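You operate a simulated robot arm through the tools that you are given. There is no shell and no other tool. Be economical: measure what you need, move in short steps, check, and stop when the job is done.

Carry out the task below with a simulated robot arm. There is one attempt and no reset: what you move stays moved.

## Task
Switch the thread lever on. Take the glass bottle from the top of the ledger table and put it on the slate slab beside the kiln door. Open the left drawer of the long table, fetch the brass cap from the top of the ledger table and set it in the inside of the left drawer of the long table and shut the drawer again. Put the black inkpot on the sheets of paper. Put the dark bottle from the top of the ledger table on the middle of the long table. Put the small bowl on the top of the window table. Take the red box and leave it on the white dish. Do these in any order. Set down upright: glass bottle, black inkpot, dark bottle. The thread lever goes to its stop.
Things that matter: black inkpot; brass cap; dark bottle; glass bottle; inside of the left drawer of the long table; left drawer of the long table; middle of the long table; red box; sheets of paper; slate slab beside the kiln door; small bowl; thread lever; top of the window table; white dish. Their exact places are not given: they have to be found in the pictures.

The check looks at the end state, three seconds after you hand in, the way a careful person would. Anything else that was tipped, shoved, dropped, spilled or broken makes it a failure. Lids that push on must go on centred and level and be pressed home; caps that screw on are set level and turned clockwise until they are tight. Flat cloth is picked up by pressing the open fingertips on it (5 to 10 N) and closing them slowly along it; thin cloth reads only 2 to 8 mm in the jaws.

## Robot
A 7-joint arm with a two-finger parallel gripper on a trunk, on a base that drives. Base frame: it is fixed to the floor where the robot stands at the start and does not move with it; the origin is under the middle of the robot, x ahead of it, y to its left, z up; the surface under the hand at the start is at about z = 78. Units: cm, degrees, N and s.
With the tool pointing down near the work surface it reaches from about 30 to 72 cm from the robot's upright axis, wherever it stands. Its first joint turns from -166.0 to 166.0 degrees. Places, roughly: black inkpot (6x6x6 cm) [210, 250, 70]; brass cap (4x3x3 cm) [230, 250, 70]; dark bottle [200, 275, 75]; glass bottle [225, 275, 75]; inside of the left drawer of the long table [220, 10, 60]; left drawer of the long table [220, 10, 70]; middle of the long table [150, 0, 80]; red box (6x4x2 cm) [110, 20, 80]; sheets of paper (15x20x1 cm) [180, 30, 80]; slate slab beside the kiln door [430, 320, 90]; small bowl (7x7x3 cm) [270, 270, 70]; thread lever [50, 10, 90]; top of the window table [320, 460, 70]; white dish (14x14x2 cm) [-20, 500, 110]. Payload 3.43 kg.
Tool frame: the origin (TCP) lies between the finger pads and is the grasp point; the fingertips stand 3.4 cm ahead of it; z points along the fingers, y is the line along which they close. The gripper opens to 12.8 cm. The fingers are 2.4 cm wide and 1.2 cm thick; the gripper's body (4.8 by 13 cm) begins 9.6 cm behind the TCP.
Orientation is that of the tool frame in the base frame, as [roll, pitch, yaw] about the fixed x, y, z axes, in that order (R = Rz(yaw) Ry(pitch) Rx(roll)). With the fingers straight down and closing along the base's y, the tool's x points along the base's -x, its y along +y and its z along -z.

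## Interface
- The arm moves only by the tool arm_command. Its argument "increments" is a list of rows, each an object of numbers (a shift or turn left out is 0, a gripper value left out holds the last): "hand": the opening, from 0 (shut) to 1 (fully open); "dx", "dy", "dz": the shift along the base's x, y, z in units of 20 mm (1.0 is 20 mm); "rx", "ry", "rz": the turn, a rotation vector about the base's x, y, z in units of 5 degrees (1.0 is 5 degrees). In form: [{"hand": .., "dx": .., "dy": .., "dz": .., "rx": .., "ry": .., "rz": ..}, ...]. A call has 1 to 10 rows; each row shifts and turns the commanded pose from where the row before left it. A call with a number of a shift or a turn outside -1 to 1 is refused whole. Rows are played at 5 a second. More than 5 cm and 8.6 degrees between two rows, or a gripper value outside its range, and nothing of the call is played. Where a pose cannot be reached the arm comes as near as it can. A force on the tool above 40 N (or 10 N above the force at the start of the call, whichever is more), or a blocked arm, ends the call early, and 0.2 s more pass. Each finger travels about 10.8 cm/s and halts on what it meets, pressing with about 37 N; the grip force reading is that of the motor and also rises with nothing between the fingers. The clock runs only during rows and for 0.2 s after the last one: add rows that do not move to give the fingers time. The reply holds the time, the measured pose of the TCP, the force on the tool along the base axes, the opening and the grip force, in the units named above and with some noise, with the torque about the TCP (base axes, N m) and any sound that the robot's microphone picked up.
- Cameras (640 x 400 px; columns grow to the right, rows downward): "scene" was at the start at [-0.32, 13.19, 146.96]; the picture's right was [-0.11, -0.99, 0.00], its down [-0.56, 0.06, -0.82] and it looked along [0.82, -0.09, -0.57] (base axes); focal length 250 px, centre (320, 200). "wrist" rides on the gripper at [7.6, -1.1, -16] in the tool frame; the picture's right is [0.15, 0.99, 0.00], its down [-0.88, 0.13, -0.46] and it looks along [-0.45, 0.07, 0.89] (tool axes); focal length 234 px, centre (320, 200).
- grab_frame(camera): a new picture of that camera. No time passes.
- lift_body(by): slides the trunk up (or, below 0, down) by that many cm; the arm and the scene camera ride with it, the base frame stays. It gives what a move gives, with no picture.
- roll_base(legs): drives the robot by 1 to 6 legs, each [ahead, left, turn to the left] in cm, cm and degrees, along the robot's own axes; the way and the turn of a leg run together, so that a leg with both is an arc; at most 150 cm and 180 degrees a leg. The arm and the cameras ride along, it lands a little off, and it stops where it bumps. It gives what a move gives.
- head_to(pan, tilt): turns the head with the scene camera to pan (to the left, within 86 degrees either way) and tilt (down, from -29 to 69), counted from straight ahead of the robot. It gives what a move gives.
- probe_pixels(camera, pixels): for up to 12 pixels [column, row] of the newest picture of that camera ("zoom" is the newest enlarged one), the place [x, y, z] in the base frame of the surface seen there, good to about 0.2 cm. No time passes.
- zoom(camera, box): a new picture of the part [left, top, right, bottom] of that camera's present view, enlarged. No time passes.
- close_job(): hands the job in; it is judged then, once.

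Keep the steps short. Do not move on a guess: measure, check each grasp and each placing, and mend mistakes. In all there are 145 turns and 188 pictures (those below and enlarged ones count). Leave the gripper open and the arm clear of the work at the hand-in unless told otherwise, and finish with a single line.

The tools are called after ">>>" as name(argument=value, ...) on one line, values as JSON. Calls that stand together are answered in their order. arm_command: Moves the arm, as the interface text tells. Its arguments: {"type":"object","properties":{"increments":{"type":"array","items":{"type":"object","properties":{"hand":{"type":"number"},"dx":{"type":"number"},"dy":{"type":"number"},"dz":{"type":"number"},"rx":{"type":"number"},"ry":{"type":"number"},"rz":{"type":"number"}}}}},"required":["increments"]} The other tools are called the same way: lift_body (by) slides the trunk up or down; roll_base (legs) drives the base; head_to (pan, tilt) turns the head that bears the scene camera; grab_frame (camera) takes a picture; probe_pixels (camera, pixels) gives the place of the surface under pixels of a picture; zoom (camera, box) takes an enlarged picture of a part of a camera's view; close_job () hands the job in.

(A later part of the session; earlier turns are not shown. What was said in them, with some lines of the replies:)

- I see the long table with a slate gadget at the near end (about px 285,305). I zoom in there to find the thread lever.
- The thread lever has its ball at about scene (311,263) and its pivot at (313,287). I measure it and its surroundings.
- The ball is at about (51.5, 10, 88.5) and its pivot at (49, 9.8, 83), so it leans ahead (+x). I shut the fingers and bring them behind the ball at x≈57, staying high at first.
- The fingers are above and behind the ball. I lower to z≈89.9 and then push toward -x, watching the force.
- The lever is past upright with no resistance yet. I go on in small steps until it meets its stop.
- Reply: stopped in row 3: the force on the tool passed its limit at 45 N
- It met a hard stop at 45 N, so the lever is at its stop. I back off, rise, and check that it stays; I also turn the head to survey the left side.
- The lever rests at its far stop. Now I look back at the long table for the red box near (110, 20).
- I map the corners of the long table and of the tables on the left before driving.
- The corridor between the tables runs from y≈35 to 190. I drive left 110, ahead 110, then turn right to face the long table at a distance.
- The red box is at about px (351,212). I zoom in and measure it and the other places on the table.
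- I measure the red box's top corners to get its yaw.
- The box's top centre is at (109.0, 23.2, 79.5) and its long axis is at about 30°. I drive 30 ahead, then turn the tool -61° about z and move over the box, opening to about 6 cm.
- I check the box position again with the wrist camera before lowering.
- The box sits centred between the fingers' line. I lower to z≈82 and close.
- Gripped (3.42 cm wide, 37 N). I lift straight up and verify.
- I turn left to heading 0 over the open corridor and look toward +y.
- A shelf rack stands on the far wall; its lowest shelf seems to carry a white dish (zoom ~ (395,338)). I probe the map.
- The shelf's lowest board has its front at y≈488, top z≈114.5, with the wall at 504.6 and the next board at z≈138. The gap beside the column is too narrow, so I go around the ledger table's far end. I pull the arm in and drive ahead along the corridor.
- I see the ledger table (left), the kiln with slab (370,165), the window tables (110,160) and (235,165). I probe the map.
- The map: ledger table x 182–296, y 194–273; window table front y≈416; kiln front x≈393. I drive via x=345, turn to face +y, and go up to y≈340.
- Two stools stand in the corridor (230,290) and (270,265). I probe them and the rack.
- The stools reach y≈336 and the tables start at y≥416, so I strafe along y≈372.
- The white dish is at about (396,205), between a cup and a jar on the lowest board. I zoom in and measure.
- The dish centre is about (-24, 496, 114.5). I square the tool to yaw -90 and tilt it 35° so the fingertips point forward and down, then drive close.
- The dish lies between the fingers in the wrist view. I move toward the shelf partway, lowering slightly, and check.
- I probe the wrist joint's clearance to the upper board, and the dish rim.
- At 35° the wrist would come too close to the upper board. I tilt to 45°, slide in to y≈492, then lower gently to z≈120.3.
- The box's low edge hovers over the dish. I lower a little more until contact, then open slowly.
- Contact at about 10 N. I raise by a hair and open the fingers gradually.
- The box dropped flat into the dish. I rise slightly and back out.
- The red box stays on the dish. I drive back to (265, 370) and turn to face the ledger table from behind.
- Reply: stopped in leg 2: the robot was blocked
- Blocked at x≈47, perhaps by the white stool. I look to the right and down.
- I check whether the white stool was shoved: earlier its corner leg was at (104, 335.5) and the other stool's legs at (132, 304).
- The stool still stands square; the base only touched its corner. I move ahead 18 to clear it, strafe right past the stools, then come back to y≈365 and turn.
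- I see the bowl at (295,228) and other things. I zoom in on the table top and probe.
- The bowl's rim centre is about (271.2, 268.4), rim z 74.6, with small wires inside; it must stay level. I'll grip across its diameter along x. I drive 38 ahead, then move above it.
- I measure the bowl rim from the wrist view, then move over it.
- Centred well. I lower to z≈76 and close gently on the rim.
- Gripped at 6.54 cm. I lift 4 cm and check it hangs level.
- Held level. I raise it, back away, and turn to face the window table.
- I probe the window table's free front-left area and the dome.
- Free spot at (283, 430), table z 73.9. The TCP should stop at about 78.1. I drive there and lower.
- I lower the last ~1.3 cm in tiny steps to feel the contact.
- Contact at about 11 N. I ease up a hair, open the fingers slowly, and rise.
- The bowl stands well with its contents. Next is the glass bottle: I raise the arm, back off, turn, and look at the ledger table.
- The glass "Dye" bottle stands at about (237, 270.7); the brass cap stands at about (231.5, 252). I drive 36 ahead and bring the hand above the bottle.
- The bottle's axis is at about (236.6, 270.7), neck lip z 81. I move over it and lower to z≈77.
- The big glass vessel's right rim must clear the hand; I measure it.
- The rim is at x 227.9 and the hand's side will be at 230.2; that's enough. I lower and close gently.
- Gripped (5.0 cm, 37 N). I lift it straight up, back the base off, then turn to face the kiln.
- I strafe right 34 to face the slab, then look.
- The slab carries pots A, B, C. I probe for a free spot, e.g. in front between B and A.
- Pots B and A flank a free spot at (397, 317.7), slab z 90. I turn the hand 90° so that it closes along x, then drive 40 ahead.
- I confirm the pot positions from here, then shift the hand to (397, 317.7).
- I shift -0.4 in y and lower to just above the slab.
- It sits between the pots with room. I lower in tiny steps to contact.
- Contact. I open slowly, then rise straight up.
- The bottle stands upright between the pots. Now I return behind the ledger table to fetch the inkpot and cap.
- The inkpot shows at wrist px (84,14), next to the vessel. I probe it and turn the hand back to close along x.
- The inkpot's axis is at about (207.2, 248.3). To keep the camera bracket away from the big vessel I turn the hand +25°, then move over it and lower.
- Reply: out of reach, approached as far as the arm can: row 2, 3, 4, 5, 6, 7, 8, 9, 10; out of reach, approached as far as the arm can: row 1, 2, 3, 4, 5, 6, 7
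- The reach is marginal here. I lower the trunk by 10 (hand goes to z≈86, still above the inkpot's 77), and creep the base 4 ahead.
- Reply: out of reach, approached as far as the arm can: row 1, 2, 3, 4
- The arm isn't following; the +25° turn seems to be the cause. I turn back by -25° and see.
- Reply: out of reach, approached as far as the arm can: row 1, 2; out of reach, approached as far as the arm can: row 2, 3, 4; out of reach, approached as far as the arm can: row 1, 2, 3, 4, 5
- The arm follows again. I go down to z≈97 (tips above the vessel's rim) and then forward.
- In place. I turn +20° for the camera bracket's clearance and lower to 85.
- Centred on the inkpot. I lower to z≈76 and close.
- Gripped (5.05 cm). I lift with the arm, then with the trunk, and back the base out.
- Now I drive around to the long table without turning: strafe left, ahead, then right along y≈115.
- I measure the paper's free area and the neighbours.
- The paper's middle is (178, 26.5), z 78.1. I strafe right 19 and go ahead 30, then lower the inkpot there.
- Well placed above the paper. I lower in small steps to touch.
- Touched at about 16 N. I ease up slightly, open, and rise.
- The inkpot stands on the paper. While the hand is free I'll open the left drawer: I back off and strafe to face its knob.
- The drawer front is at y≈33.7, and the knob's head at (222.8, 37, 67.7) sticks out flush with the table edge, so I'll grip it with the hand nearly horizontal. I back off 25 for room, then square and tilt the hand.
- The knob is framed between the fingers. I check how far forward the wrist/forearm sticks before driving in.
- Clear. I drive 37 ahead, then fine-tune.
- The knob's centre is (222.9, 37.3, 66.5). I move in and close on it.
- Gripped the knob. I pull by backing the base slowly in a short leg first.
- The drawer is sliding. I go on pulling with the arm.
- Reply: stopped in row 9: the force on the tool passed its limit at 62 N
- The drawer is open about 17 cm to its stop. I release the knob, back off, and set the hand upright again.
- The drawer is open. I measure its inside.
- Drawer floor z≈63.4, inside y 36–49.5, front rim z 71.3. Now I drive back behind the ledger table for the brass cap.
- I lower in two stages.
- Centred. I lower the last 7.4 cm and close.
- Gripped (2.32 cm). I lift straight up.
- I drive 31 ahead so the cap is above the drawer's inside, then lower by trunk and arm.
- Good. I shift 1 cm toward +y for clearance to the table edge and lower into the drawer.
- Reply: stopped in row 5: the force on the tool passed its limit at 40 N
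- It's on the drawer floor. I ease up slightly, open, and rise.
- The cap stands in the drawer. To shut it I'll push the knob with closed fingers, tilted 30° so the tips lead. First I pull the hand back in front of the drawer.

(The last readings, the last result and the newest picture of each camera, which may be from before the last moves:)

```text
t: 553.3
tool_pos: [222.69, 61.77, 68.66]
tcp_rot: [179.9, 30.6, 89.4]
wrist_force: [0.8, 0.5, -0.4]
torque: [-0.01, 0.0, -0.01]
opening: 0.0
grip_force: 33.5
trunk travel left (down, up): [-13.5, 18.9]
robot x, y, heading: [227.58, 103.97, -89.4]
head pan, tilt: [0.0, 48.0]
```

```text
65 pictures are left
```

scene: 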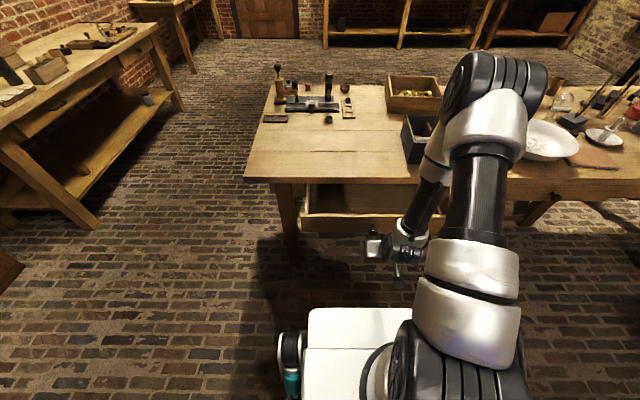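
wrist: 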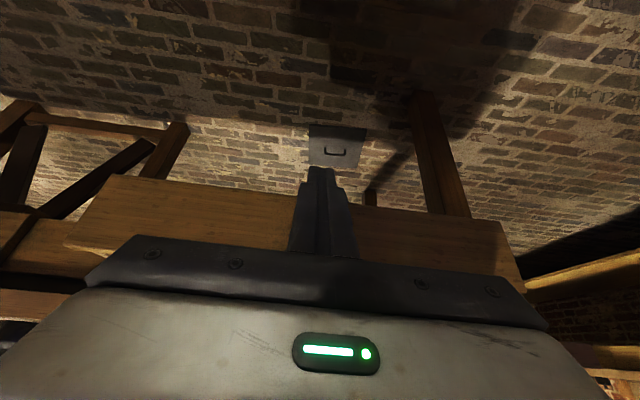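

The fingers are in front of the knob. I push toward -y.

>>> arm_command(increments=[{"dy": -0.8}, {"dy": -0.8}, {"dy": -0.8}, {"dy": -0.8}, {"dy": -0.8}, {"dy": -0.8}, {"dy": -0.8}, {"dy": -0.8}])

>>> grab_frame(camera="wrist")

>>> grab_frame(camera="scene")

```text
t: 555.1
tool_pos: [222.76, 48.89, 68.82]
tcp_rot: [179.9, 30.6, 89.4]
wrist_force: [0.2, 0.1, -1.0]
torque: [-0.05, -0.01, 0.01]
opening: 0.0
grip_force: 32.8
trunk travel left (down, up): [-13.5, 18.9]
robot x, y, heading: [227.51, 103.66, -89.7]
head pan, tilt: [0.0, 48.0]
```

```text
64 pictures are left
```

wrist: 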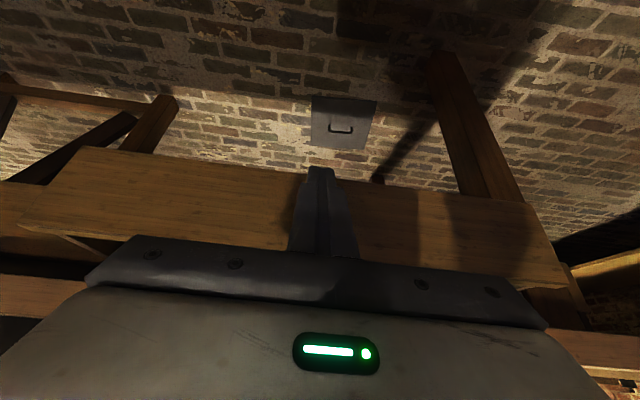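

```text
63 pictures are left
```

scene: 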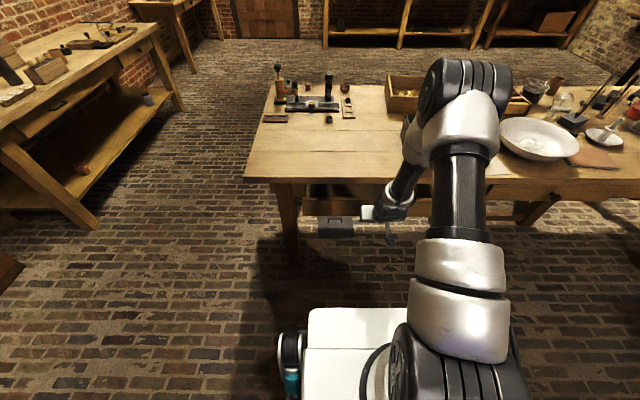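

The drawer is moving in. I check how near the arm's elbow is to the things on the table.

>>> probe_pixels(camera="scene", pixels=[[440, 85], [425, 110], [408, 130], [412, 155], [395, 185], [405, 122], [430, 140]])

>>> zoom(camera="scene", box=[360, 60, 520, 200])

```text
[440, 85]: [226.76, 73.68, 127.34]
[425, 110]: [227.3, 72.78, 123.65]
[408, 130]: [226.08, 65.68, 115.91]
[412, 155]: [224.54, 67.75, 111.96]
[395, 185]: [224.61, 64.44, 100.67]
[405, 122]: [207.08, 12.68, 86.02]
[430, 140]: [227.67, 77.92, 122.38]
```

```text
2.86 times, centred on (440, 130) of scene
```

zoom: 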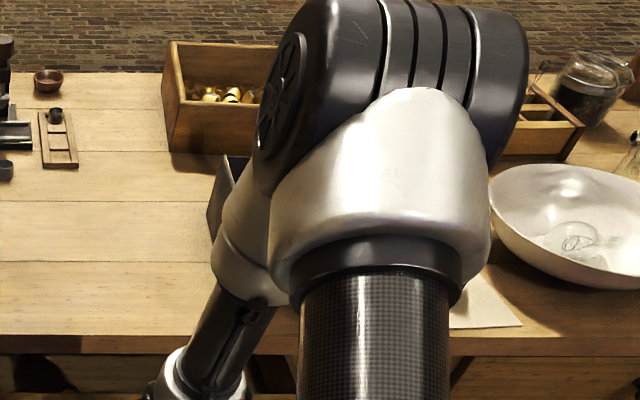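

The elbow is far from the table's things. I go on pushing until the drawer meets its closed stop.

>>> arm_command(increments=[{"dy": -0.7}, {"dy": -0.7}, {"dy": -0.7}, {"dy": -0.7}, {"dy": -0.6}, {"dy": -0.3}, {"dy": -0.3}, {"dy": -0.3}, {"dy": -0.3}])

>>> grab_frame(camera="wrist")

```text
t: 557.1
tool_pos: [222.77, 39.89, 68.78]
tcp_rot: [180.0, 30.5, 89.5]
wrist_force: [-1.3, 6.5, 2.1]
torque: [0.12, 0.04, -0.04]
opening: 0.0
grip_force: 32.3
trunk travel left (down, up): [-13.5, 18.9]
robot x, y, heading: [227.43, 103.67, -89.7]
head pan, tilt: [0.0, 48.0]
```

```text
61 pictures are left
```

wrist: 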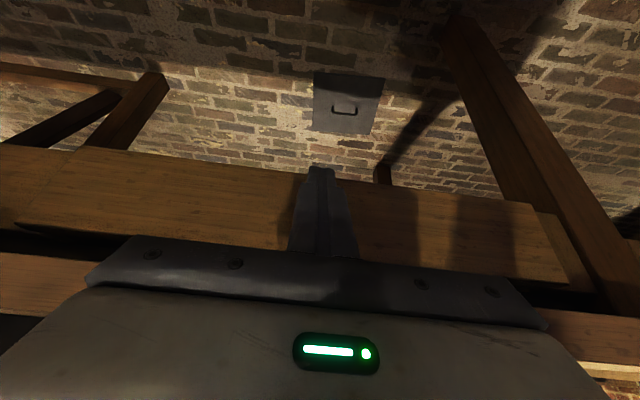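

>>> arm_command(increments=[{"dy": -0.2}, {"dy": -0.2}, {"dy": -0.2}, {}])

>>> probe_pixels(camera="wrist", pixels=[[240, 200], [400, 215], [200, 270], [60, 170], [560, 240]])

```text
t: 557.7
tool_pos: [222.83, 39.83, 68.5]
tcp_rot: [179.8, 29.7, 89.5]
wrist_force: [0.4, 2.4, -0.4]
torque: [-0.22, -0.02, -0.03]
opening: 0.0
grip_force: 33.2
trunk travel left (down, up): [-13.5, 18.9]
robot x, y, heading: [227.73, 104.09, -90.0]
head pan, tilt: [0.0, 48.0]
stopped in row 2: the force on the tool passed its limit at 62 N (the readings are from after the stop); the commanded pose is now the measured one
```

```text
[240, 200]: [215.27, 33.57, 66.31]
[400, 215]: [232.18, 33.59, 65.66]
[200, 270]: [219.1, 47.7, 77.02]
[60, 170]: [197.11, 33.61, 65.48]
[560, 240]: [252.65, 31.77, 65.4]
```

The drawer front reads y 33.6, flush with its neighbours as at the start: shut. I back the hand off and set it upright, then go for the dark bottle.

>>> arm_command(increments=[{"dy": 1}, {"dy": 1}, {"dy": 1}, {"dy": 1}, {"dy": 1}, {"dy": 1}, {"dy": 1}, {"dy": 1}, {"dy": 1}, {"dz": 1}])

>>> roll_base(legs=[[-30, 0, 0]])

>>> arm_command(increments=[{"rx": 1, "dz": 1, "hand": 0.5}, {"rx": 1, "dz": 1}, {"rx": 1, "dz": 1}, {"rx": 1, "dz": 1}, {"rx": 1, "dz": 1}, {"rx": 1, "dz": 1}, {"dz": 1}, {"dz": 1}, {"dz": 1}, {"dz": 1}])

>>> lift_body(by=15)

>>> roll_base(legs=[[0, 118, 0], [-110, 0, 0], [-112, 0, 0], [0, -140, 0]])

>>> head_to(pan=0, tilt=36)

>>> grab_frame(camera="scene")

```text
t: 559.9
tool_pos: [222.81, 57.83, 70.48]
tcp_rot: [179.9, 29.6, 89.4]
wrist_force: [0.3, 0.7, 0.1]
torque: [0.03, -0.03, 0.0]
opening: 0.01
grip_force: 33.0
trunk travel left (down, up): [-13.5, 18.9]
robot x, y, heading: [227.46, 103.49, -89.5]
head pan, tilt: [0.0, 48.0]
```

```text
t: 561.9
tool_pos: [222.61, 87.7, 70.36]
tcp_rot: [179.9, 29.7, 89.4]
wrist_force: [-0.3, 0.7, 0.1]
torque: [0.02, -0.03, -0.01]
opening: 0.02
grip_force: 33.3
trunk travel left (down, up): [-13.5, 18.9]
robot x, y, heading: [227.56, 133.79, -89.4]
head pan, tilt: [0.0, 48.0]
```

```text
t: 564.1
tool_pos: [222.61, 87.75, 90.68]
tcp_rot: [-179.9, -0.3, 89.6]
wrist_force: [0.4, 0.6, 0.0]
torque: [0.05, 0.02, 0.0]
opening: 6.39
grip_force: 0.1
trunk travel left (down, up): [-13.5, 18.9]
robot x, y, heading: [227.64, 133.34, -89.5]
head pan, tilt: [0.0, 48.0]
```

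```text
t: 565.9
tool_pos: [222.48, 87.68, 105.51]
tcp_rot: [-179.8, -0.2, 89.6]
wrist_force: [-0.9, 0.6, -0.2]
torque: [0.0, -0.02, -0.02]
opening: 6.41
grip_force: 0.1
trunk travel left (down, up): [-28.5, 3.9]
robot x, y, heading: [227.51, 133.86, -89.6]
head pan, tilt: [0.0, 48.0]
```

```text
t: 601.3
tool_pos: [200.83, 311.74, 105.52]
tcp_rot: [-179.8, -0.3, 88.9]
wrist_force: [-0.7, 0.8, 0.4]
torque: [0.0, -0.04, -0.02]
opening: 6.39
grip_force: 0.1
trunk travel left (down, up): [-28.5, 3.9]
robot x, y, heading: [206.5, 357.56, -90.4]
head pan, tilt: [0.0, 48.0]
```

```text
t: 602.0
tool_pos: [200.95, 311.75, 105.45]
tcp_rot: [-179.7, -0.4, 88.8]
wrist_force: [0.8, 0.6, 0.3]
torque: [0.0, 0.01, 0.0]
opening: 6.4
grip_force: 0.1
trunk travel left (down, up): [-28.5, 3.9]
robot x, y, heading: [206.21, 357.57, -90.2]
head pan, tilt: [0.0, 36.0]
```

```text
60 pictures are left
```

scene: 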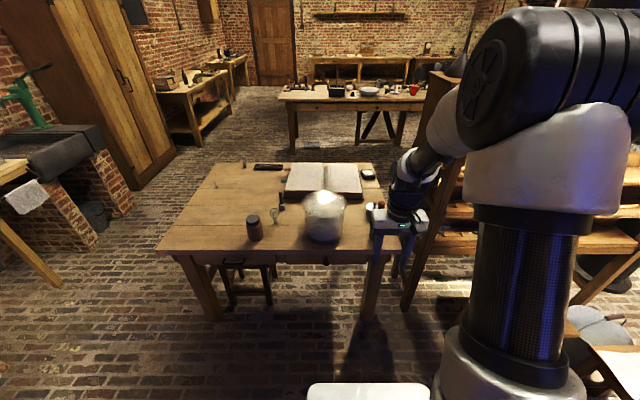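

I go 18 ahead and look at the dark bottle with the wrist camera.

>>> roll_base(legs=[[18, 0, 0]])

>>> grab_frame(camera="wrist")

>>> grab_frame(camera="scene")

```text
t: 603.6
tool_pos: [200.95, 293.75, 105.51]
tcp_rot: [-179.8, -0.4, 88.9]
wrist_force: [0.8, 0.8, -0.6]
torque: [0.02, -0.02, -0.02]
opening: 6.41
grip_force: 0.1
trunk travel left (down, up): [-28.5, 3.9]
robot x, y, heading: [205.9, 339.45, -90.1]
head pan, tilt: [0.0, 36.0]
```

```text
59 pictures are left
```

wrist: 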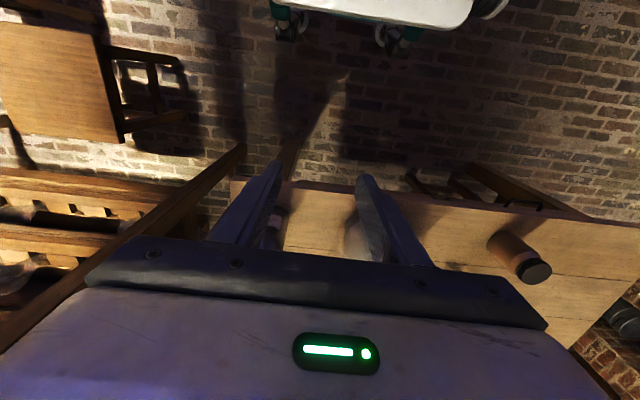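

```text
58 pictures are left
```

scene: 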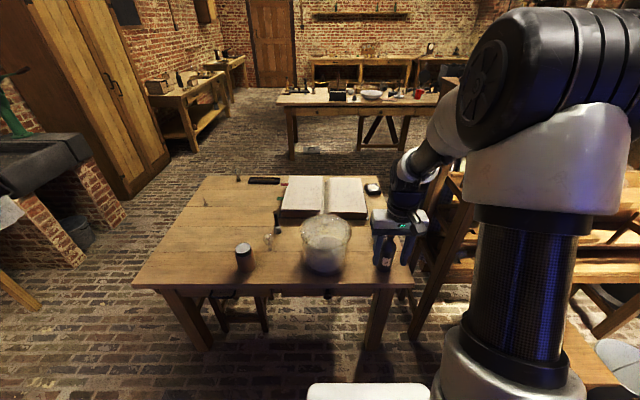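

>>> arm_command(increments=[{"dx": -0.8, "dy": -1}, {"dx": -0.8, "dy": -1}, {"dx": -0.8, "dy": -1}, {"dx": -0.8, "dy": -1}, {"dx": -0.4, "dy": -1}, {"dy": -1}])

>>> grab_frame(camera="wrist")

>>> zoom(camera="scene", box=[340, 200, 440, 290])

```text
t: 605.0
tool_pos: [193.69, 281.78, 105.47]
tcp_rot: [-179.9, -0.3, 89.0]
wrist_force: [0.3, -0.2, 0.2]
torque: [-0.01, -0.03, -0.03]
opening: 6.37
grip_force: 0.1
trunk travel left (down, up): [-28.5, 3.9]
robot x, y, heading: [206.28, 339.56, -90.3]
head pan, tilt: [0.0, 36.0]
```

```text
57 pictures are left
```

wrist: 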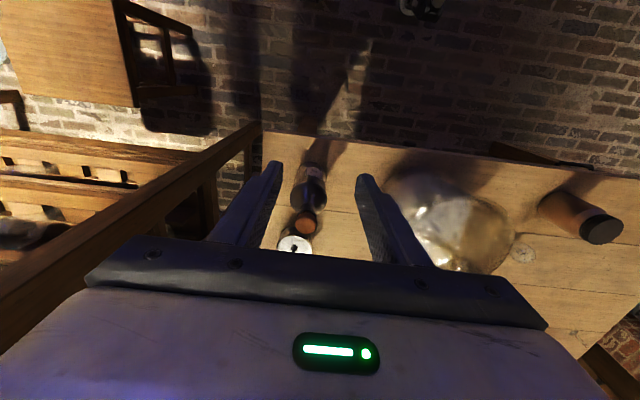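

```text
4.44 times, centred on (390, 245) of scene
```

zoom: 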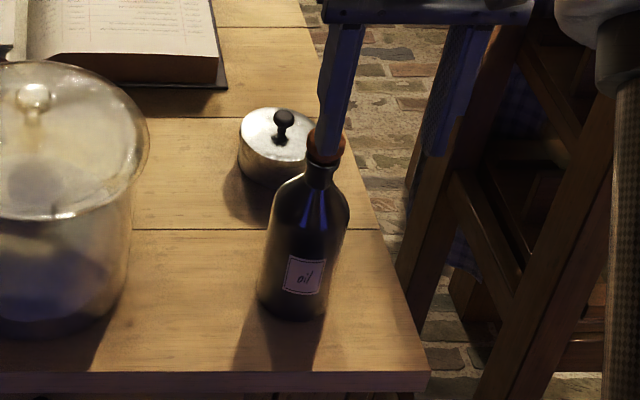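

>>> probe_pixels(camera="wrist", pixels=[[305, 223], [296, 224], [314, 222], [308, 175], [310, 190], [303, 205], [225, 165], [250, 130], [190, 200], [240, 150]])

>>> probe_pixels(camera="zoom", pixels=[[304, 300], [304, 240], [310, 205], [318, 180], [318, 150], [280, 240], [340, 240], [445, 180], [410, 260]])

```text
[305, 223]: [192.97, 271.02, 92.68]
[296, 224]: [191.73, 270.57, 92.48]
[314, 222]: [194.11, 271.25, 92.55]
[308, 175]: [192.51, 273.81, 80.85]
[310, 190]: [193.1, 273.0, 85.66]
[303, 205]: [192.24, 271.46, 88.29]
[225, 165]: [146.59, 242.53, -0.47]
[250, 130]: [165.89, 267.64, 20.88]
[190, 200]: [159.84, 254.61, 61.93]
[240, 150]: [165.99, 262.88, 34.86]
```

```text
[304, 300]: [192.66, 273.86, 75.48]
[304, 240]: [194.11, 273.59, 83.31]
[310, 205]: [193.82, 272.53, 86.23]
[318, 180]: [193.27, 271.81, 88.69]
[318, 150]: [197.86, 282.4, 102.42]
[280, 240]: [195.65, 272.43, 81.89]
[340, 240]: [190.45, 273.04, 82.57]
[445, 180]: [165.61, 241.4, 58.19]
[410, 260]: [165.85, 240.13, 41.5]
```

The bottle's axis is at (192.9, 270.8), body about 6 wide up to z≈84, cork top 92.7. I'll grip the upper body at TCP z 84.3.

>>> arm_command(increments=[{"hand": 0.65, "dy": -1, "dx": -0.35}, {"dy": -1}, {"dy": -1}, {"dy": -1}, {"dy": -1}, {"dy": -0.5}, {}])

>>> grab_frame(camera="wrist")

>>> probe_pixels(camera="wrist", pixels=[[317, 180], [310, 165], [317, 150], [330, 165]])

```text
t: 606.6
tool_pos: [192.99, 270.79, 105.46]
tcp_rot: [-179.8, -0.3, 88.9]
wrist_force: [-0.5, -0.3, -1.0]
torque: [0.03, 0.05, -0.02]
opening: 8.33
grip_force: 0.1
trunk travel left (down, up): [-28.5, 3.9]
robot x, y, heading: [206.03, 339.69, -90.0]
head pan, tilt: [0.0, 36.0]
```

```text
55 pictures are left
```

wrist: 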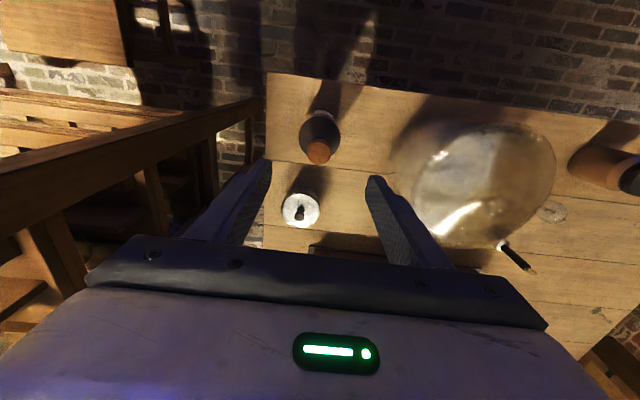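

```text
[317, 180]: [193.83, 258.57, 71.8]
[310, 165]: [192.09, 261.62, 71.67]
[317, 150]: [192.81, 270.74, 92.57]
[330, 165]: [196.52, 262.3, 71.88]
```

Aligned with the cork. I lower with the trunk in two stages.

>>> lift_body(by=-12)

>>> grab_frame(camera="wrist")

>>> zoom(camera="scene", box=[340, 190, 460, 290])

```text
t: 608.1
tool_pos: [193.09, 270.79, 93.53]
tcp_rot: [-179.8, -0.3, 88.9]
wrist_force: [0.6, -0.3, -0.4]
torque: [0.0, 0.01, 0.0]
opening: 8.35
grip_force: 0.0
trunk travel left (down, up): [-16.5, 15.9]
robot x, y, heading: [206.29, 339.92, -90.2]
head pan, tilt: [0.0, 36.0]
```

```text
54 pictures are left
```

wrist: 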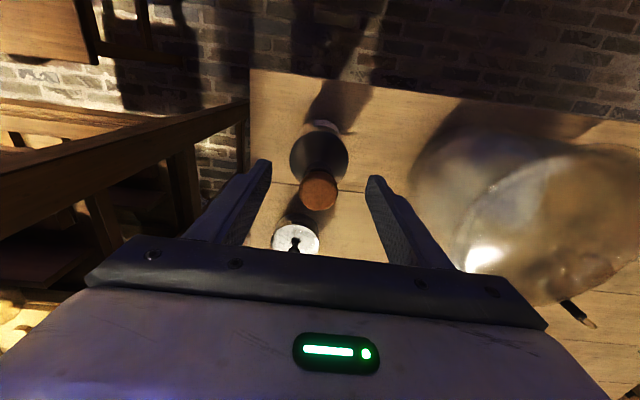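

```text
4.00 times, centred on (400, 240) of scene
```

zoom: 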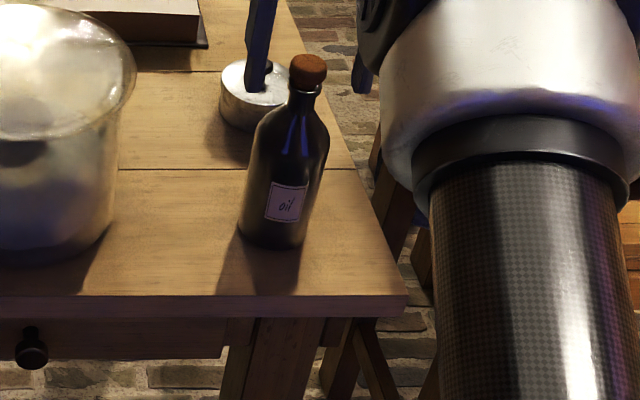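

>>> lift_body(by=-9.2)

>>> zoom(camera="wrist", box=[200, 100, 440, 260])

>>> arm_command(increments=[{"hand": 0.58}, {"hand": 0.54}, {"hand": 0.5}, {"hand": 0.46}, {"hand": 0.42}, {"hand": 0.38}, {}, {}])

>>> zoom(camera="wrist", box=[200, 100, 440, 260])

```text
t: 609.3
tool_pos: [192.91, 270.84, 84.37]
tcp_rot: [-179.7, -0.2, 88.9]
wrist_force: [-0.1, -1.1, -1.1]
torque: [-0.01, 0.02, 0.02]
opening: 8.34
grip_force: 0.0
trunk travel left (down, up): [-7.3, 25.1]
robot x, y, heading: [206.45, 339.92, -90.2]
head pan, tilt: [0.0, 36.0]
```

```text
2.50 times, centred on (320, 180) of wrist
```

zoom: 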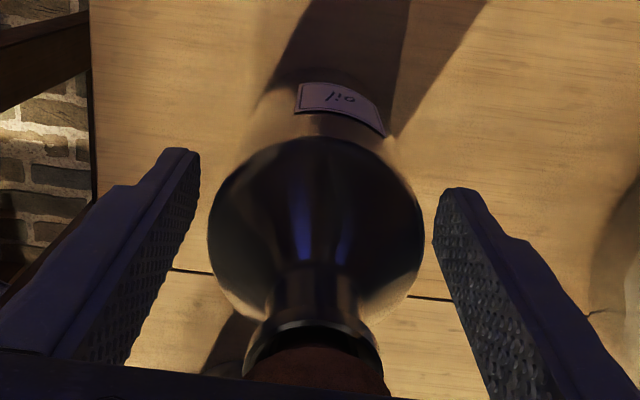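

```text
t: 611.1
tool_pos: [193.05, 270.84, 84.27]
tcp_rot: [-179.7, -0.4, 89.0]
wrist_force: [-1.1, 0.2, 1.7]
torque: [0.01, -0.04, 0.02]
opening: 6.66
grip_force: 36.6
trunk travel left (down, up): [-7.3, 25.1]
robot x, y, heading: [206.28, 339.83, -90.2]
head pan, tilt: [0.0, 36.0]
```

```text
2.50 times, centred on (320, 180) of wrist
```

zoom: 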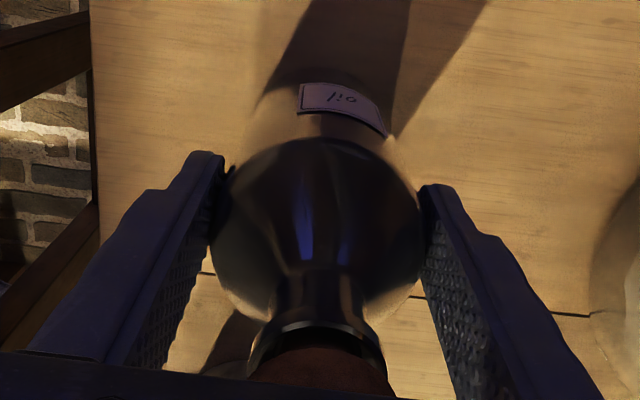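

Gripped at 6.66 cm. I lift with the trunk and check it doesn't slip.

>>> lift_body(by=6)

>>> zoom(camera="scene", box=[340, 190, 460, 290])

>>> lift_body(by=18)

>>> grab_frame(camera="wrist")

```text
t: 612.1
tool_pos: [193.13, 270.78, 90.25]
tcp_rot: [-179.7, -0.4, 88.9]
wrist_force: [-0.4, -0.4, -4.0]
torque: [0.02, -0.03, 0.02]
opening: 6.66
grip_force: 36.8
trunk travel left (down, up): [-13.3, 19.1]
robot x, y, heading: [206.48, 340.02, -89.9]
head pan, tilt: [0.0, 36.0]
```

```text
4.00 times, centred on (400, 240) of scene
```

zoom: 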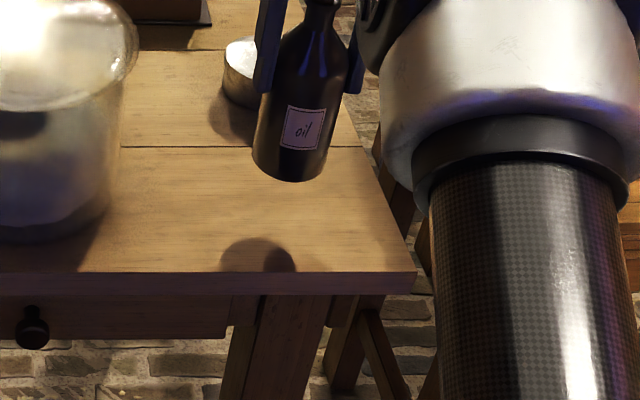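

```text
t: 614.1
tool_pos: [192.95, 270.8, 108.13]
tcp_rot: [-179.8, -0.3, 88.9]
wrist_force: [-0.3, 0.2, -2.8]
torque: [0.02, -0.02, 0.02]
opening: 6.64
grip_force: 37.2
trunk travel left (down, up): [-31.3, 1.1]
robot x, y, heading: [206.35, 340.07, -90.0]
head pan, tilt: [0.0, 36.0]
```

```text
49 pictures are left
```

wrist: 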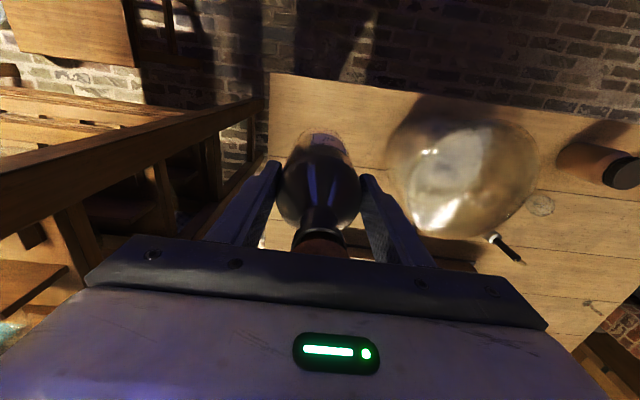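

Firm and upright. I pull it in a little, then drive around to the long table.

>>> arm_command(increments=[{"dy": 1}, {"dy": 1}, {"dy": 1}, {"dy": 1}, {"dy": 1}, {"dy": 1}])

>>> roll_base(legs=[[-17, 0, 0], [0, 139, 0], [120, 0, 0], [120, 0, 0], [0, -100, 0], [0, -80, 0]])

>>> head_to(pan=10, tilt=38)

>>> grab_frame(camera="scene")

```text
t: 615.5
tool_pos: [192.96, 282.8, 108.36]
tcp_rot: [-179.8, -0.2, 88.9]
wrist_force: [0.1, -0.5, -4.9]
torque: [0.03, 0.0, 0.0]
opening: 6.64
grip_force: 36.6
trunk travel left (down, up): [-31.3, 1.1]
robot x, y, heading: [206.16, 339.67, -90.1]
head pan, tilt: [0.0, 36.0]
```

```text
t: 658.7
tool_pos: [144.88, 63.59, 108.3]
tcp_rot: [-179.8, -0.3, 87.1]
wrist_force: [0.6, 0.1, -3.0]
torque: [0.05, -0.02, 0.0]
opening: 6.58
grip_force: 37.0
trunk travel left (down, up): [-31.3, 1.1]
robot x, y, heading: [159.77, 120.32, -91.8]
head pan, tilt: [0.0, 36.0]
```

```text
t: 659.4
tool_pos: [144.91, 63.65, 108.29]
tcp_rot: [-179.8, -0.4, 87.1]
wrist_force: [-0.2, 0.1, -4.2]
torque: [0.0, -0.03, -0.02]
opening: 6.59
grip_force: 37.1
trunk travel left (down, up): [-31.3, 1.1]
robot x, y, heading: [159.64, 120.16, -91.6]
head pan, tilt: [10.0, 38.0]
```

```text
48 pictures are left
```

scene: 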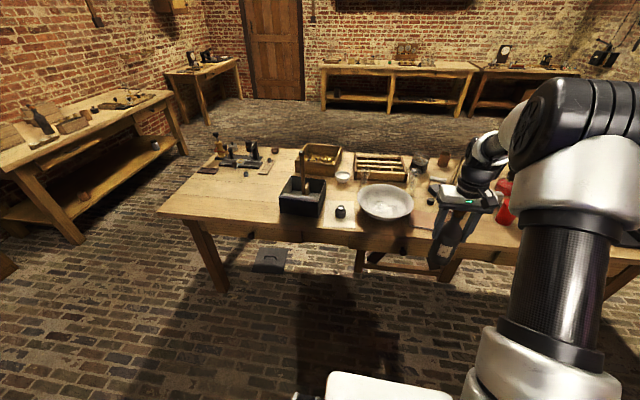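

I zoom in on the middle of the table and probe for the free area near (150, 0).

>>> zoom(camera="scene", box=[330, 130, 490, 240])

>>> probe_pixels(camera="zoom", pixels=[[330, 170], [300, 210], [250, 210], [375, 200], [210, 170], [370, 150], [400, 190], [60, 160], [320, 240], [440, 225], [100, 210], [340, 190]])

```text
3.64 times, centred on (410, 185) of scene
```

zoom: 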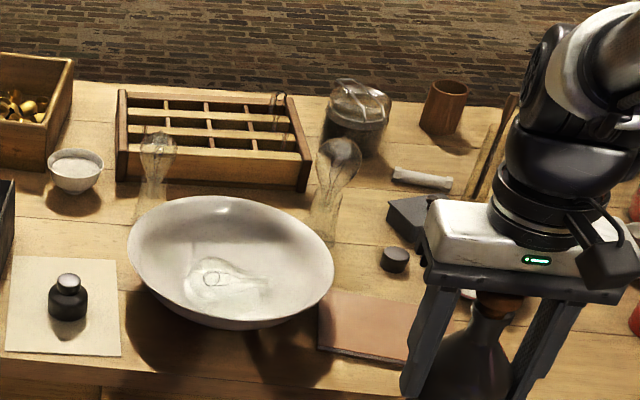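

```text
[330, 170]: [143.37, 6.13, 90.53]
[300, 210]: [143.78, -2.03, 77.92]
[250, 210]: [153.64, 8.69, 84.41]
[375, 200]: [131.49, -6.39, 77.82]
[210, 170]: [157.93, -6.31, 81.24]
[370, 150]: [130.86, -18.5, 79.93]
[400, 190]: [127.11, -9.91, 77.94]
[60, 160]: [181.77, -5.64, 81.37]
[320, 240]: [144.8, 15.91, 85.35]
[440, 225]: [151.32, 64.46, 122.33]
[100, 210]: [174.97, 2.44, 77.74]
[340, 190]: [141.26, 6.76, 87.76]
```

The strip between the compartment tray and the basin, between the two upright glass bulbs, looks free around (153, 1). I measure its limits precisely.

>>> zoom(camera="scene", box=[360, 150, 430, 205])

>>> probe_pixels(camera="zoom", pixels=[[250, 205], [330, 215], [200, 215], [400, 230], [150, 190], [300, 185], [350, 190], [250, 250], [330, 270], [90, 220], [450, 280], [450, 120]])

```text
7.27 times, centred on (395, 178) of scene
```

zoom: 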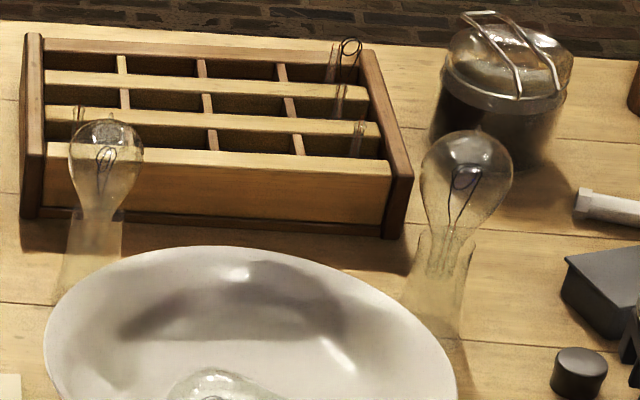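

```text
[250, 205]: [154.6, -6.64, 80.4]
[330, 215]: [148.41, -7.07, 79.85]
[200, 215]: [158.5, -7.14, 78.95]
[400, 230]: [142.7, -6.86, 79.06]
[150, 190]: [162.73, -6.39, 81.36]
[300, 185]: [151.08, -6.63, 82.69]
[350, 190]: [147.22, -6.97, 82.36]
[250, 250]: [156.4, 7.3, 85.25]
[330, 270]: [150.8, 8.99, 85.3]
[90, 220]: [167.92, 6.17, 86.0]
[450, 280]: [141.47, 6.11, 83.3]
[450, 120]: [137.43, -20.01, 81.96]
```

The free strip is y -6.8…7.3, so I'll set the bottle at (151.5, 0.3). I straighten the heading, drive 50 ahead, and check.

>>> roll_base(legs=[[0, 0, 1.7], [49, 0, 0]])

>>> arm_command(increments=[{"dx": 0.5, "dy": -0.5}, {"dx": 0.5, "dy": -0.5}, {"dx": 0.5, "dy": -0.5}, {"dx": 0.5, "dy": -0.5}])

>>> grab_frame(camera="scene")

>>> grab_frame(camera="wrist")

```text
t: 662.7
tool_pos: [146.45, 13.9, 108.3]
tcp_rot: [-179.8, -0.3, 88.9]
wrist_force: [0.2, -0.5, -3.3]
torque: [0.02, 0.03, -0.03]
opening: 6.59
grip_force: 36.5
trunk travel left (down, up): [-31.3, 1.1]
robot x, y, heading: [159.99, 71.28, -90.0]
head pan, tilt: [10.0, 38.0]
```

```text
t: 663.7
tool_pos: [150.53, 9.99, 108.32]
tcp_rot: [-179.7, -0.3, 88.8]
wrist_force: [0.2, -0.2, -3.9]
torque: [0.01, -0.03, 0.0]
opening: 6.58
grip_force: 36.1
trunk travel left (down, up): [-31.3, 1.1]
robot x, y, heading: [159.58, 71.01, -90.0]
head pan, tilt: [10.0, 38.0]
```

```text
45 pictures are left
```

scene: 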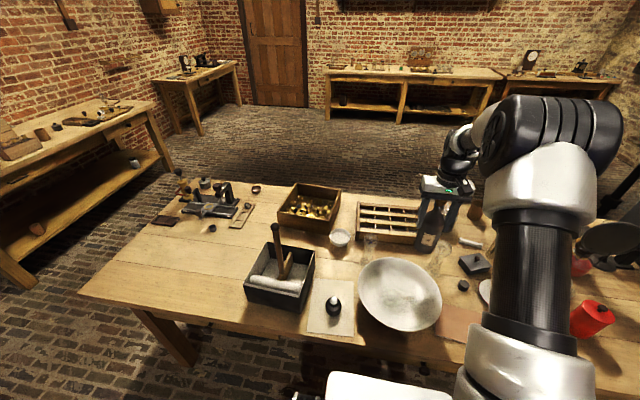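

```text
44 pictures are left
```

wrist: 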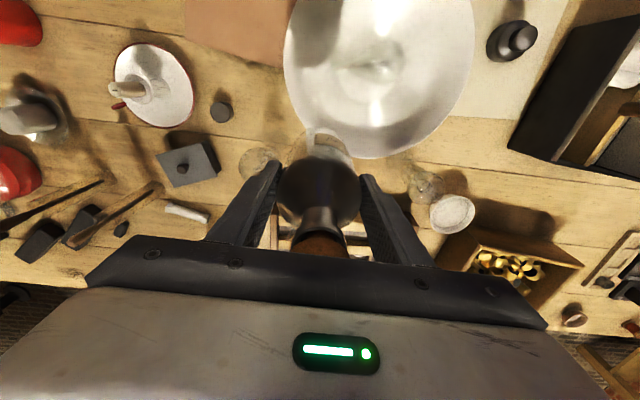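

I measure both bulbs and the rim from above.

>>> zoom(camera="wrist", box=[200, 110, 480, 250])

>>> probe_pixels(camera="wrist", pixels=[[255, 162], [245, 160], [265, 155], [425, 188], [415, 180], [440, 185], [380, 157], [350, 155], [300, 155], [430, 200], [260, 170], [272, 150]])

```text
2.29 times, centred on (340, 180) of wrist
```

zoom: 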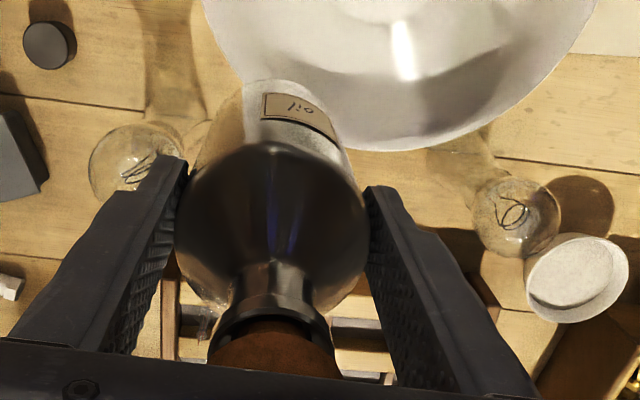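

```text
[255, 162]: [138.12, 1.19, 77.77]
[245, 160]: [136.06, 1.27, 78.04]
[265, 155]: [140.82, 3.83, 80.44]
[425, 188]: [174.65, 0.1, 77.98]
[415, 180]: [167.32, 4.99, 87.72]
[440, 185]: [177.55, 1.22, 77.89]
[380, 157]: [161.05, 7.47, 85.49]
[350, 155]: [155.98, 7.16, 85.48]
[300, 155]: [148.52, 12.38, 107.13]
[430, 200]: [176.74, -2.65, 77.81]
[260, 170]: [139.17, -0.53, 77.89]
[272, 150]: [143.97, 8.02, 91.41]
```

Both bulbs stay clear: (142, 6) and (168.5, 5.5). I move to (152, 0.2).

>>> arm_command(increments=[{"dx": 0.75, "dy": -1}, {"dy": -1}, {"dy": -1}, {"dy": -1}, {"dy": -0.9}])

```text
t: 664.9
tool_pos: [151.92, 0.18, 108.27]
tcp_rot: [-179.8, -0.5, 88.8]
wrist_force: [0.6, -0.4, -3.1]
torque: [0.01, -0.02, 0.02]
opening: 6.6
grip_force: 37.4
trunk travel left (down, up): [-31.3, 1.1]
robot x, y, heading: [159.98, 70.77, -90.3]
head pan, tilt: [10.0, 38.0]
```

Reached. I lower with the trunk by 16.

>>> lift_body(by=-16)

>>> zoom(camera="wrist", box=[200, 90, 480, 250])

>>> zoom(camera="scene", box=[340, 170, 500, 300])

```text
t: 666.8
tool_pos: [151.95, 0.15, 92.43]
tcp_rot: [-179.8, -0.4, 88.9]
wrist_force: [0.3, -0.2, -2.6]
torque: [0.01, 0.01, -0.01]
opening: 6.57
grip_force: 37.1
trunk travel left (down, up): [-15.3, 17.1]
robot x, y, heading: [159.79, 70.87, -90.1]
head pan, tilt: [10.0, 38.0]
```

```text
2.29 times, centred on (340, 170) of wrist
```

zoom: 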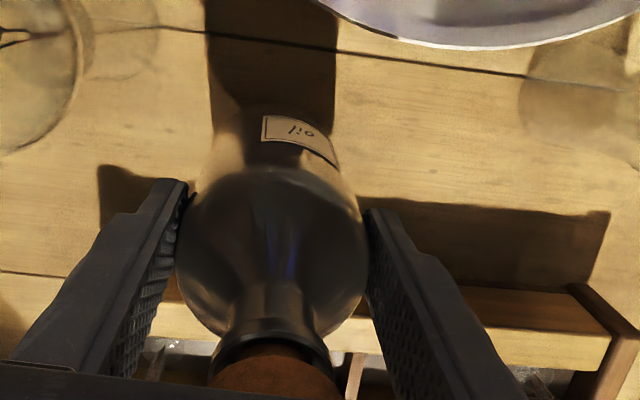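

```text
3.08 times, centred on (420, 235) of scene
```

zoom: 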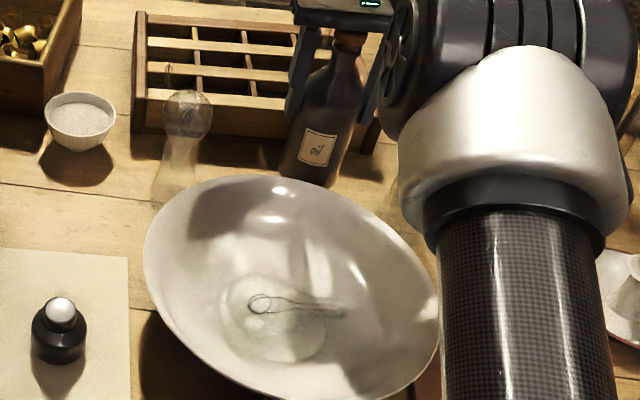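

About 2 cm to go. I lower in small arm steps to contact.

>>> arm_command(increments=[{"dz": -0.3}, {"dz": -0.3}, {"dz": -0.2}, {"dz": -0.1}, {}])

>>> arm_command(increments=[{"dz": -0.08}, {"dz": -0.08}, {}])

```text
t: 668.0
tool_pos: [151.85, 0.29, 90.6]
tcp_rot: [-179.8, -0.3, 88.7]
wrist_force: [-0.3, -0.6, -3.7]
torque: [0.01, -0.02, 0.01]
opening: 6.55
grip_force: 37.2
trunk travel left (down, up): [-15.3, 17.1]
robot x, y, heading: [159.94, 70.81, -90.2]
head pan, tilt: [10.0, 38.0]
```

```text
t: 668.8
tool_pos: [151.99, 0.28, 90.4]
tcp_rot: [-179.7, -0.1, 88.9]
wrist_force: [-1.1, 2.5, 9.7]
torque: [0.41, -0.27, 0.09]
opening: 6.55
grip_force: 36.9
trunk travel left (down, up): [-15.3, 17.1]
robot x, y, heading: [159.86, 70.67, -90.3]
head pan, tilt: [10.0, 38.0]
```

Contact (~13 N). I open slowly and rise straight up.

>>> arm_command(increments=[{"hand": 0.53}, {"hand": 0.56}, {"hand": 0.6}, {"hand": 0.65}, {}, {}])

>>> zoom(camera="wrist", box=[200, 90, 480, 250])

>>> lift_body(by=16.5)

>>> grab_frame(camera="wrist")

>>> roll_base(legs=[[-45, 0, 0]])

>>> grab_frame(camera="scene")

```text
t: 670.1
tool_pos: [151.93, 0.16, 90.28]
tcp_rot: [-179.8, -0.2, 88.9]
wrist_force: [-0.6, 0.2, 0.5]
torque: [0.01, 0.03, -0.01]
opening: 8.34
grip_force: 0.0
trunk travel left (down, up): [-15.3, 17.1]
robot x, y, heading: [159.67, 70.91, -90.4]
head pan, tilt: [10.0, 38.0]
```

```text
2.29 times, centred on (340, 170) of wrist
```

zoom: 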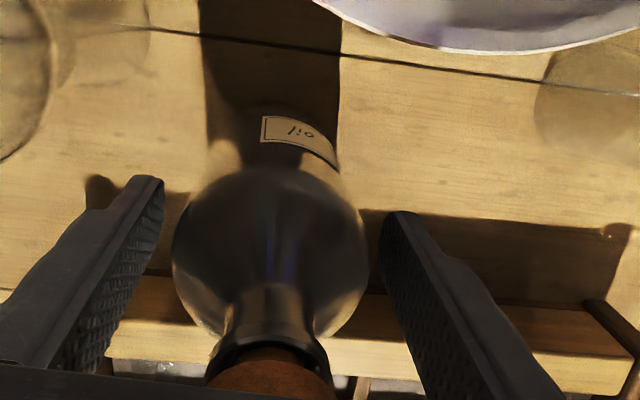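

```text
t: 672.0
tool_pos: [151.98, 0.19, 106.69]
tcp_rot: [-179.8, -0.4, 88.9]
wrist_force: [-0.1, 0.5, 0.1]
torque: [0.02, 0.0, 0.01]
opening: 8.34
grip_force: 0.0
trunk travel left (down, up): [-31.8, 0.6]
robot x, y, heading: [159.83, 70.89, -90.2]
head pan, tilt: [10.0, 38.0]
```

```text
39 pictures are left
```

wrist: 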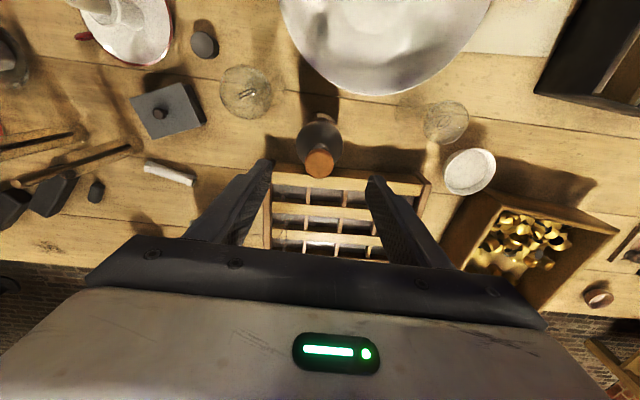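

```text
t: 674.7
tool_pos: [151.96, 44.93, 106.73]
tcp_rot: [-179.9, -0.3, 88.7]
wrist_force: [-0.1, 0.9, -0.5]
torque: [-0.01, 0.0, -0.03]
opening: 8.32
grip_force: 0.0
trunk travel left (down, up): [-31.8, 0.6]
robot x, y, heading: [160.08, 115.83, -90.3]
head pan, tilt: [10.0, 38.0]
```

```text
38 pictures are left
```

scene: 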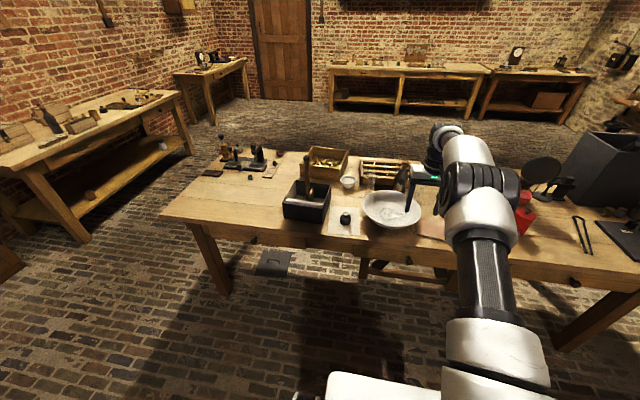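

I back off a bit more and check the final state of the bottle, drawer, and lever.

>>> roll_base(legs=[[-18, 0, 0]])

>>> head_to(pan=-8, tilt=30)

>>> zoom(camera="scene", box=[180, 150, 400, 290])

>>> zoom(camera="scene", box=[420, 150, 600, 290])

```text
t: 676.2
tool_pos: [152.0, 62.76, 106.69]
tcp_rot: [-179.8, -0.4, 88.7]
wrist_force: [0.2, 0.2, 0.7]
torque: [-0.01, -0.03, -0.02]
opening: 8.29
grip_force: 0.1
trunk travel left (down, up): [-31.8, 0.6]
robot x, y, heading: [159.88, 133.62, -90.2]
head pan, tilt: [10.0, 38.0]
```

```text
t: 677.0
tool_pos: [152.03, 62.74, 106.8]
tcp_rot: [-179.8, -0.3, 88.6]
wrist_force: [1.1, -1.0, -0.7]
torque: [-0.01, 0.01, -0.01]
opening: 8.33
grip_force: 0.0
trunk travel left (down, up): [-31.8, 0.6]
robot x, y, heading: [160.34, 133.3, -90.2]
head pan, tilt: [-8.0, 30.0]
```

```text
2.86 times, centred on (290, 220) of scene
```

zoom: 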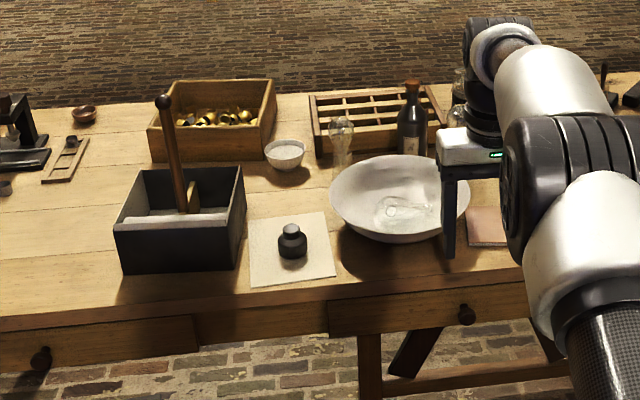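

```text
2.86 times, centred on (510, 220) of scene
```

zoom: 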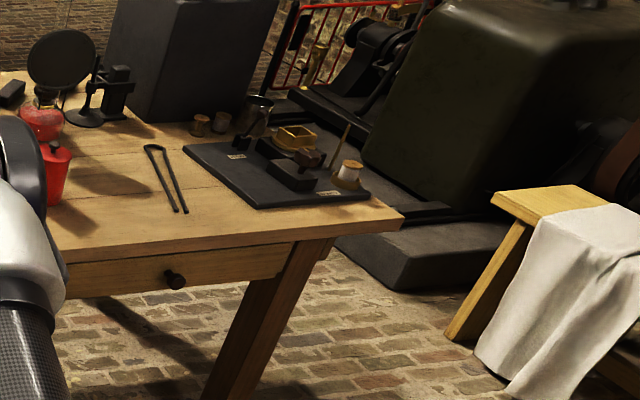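

Everything is in its place: the dark bottle upright, inkpot on the paper, drawer shut, lever on; the hand is open and clear. I hand in.

>>> close_job()

```text
The job is handed in.
```

All seven tasks were done, checked in pictures during the run, and handed in; the only unplanned contact was the base touching a corner of the white stool, which by my probes did not move.
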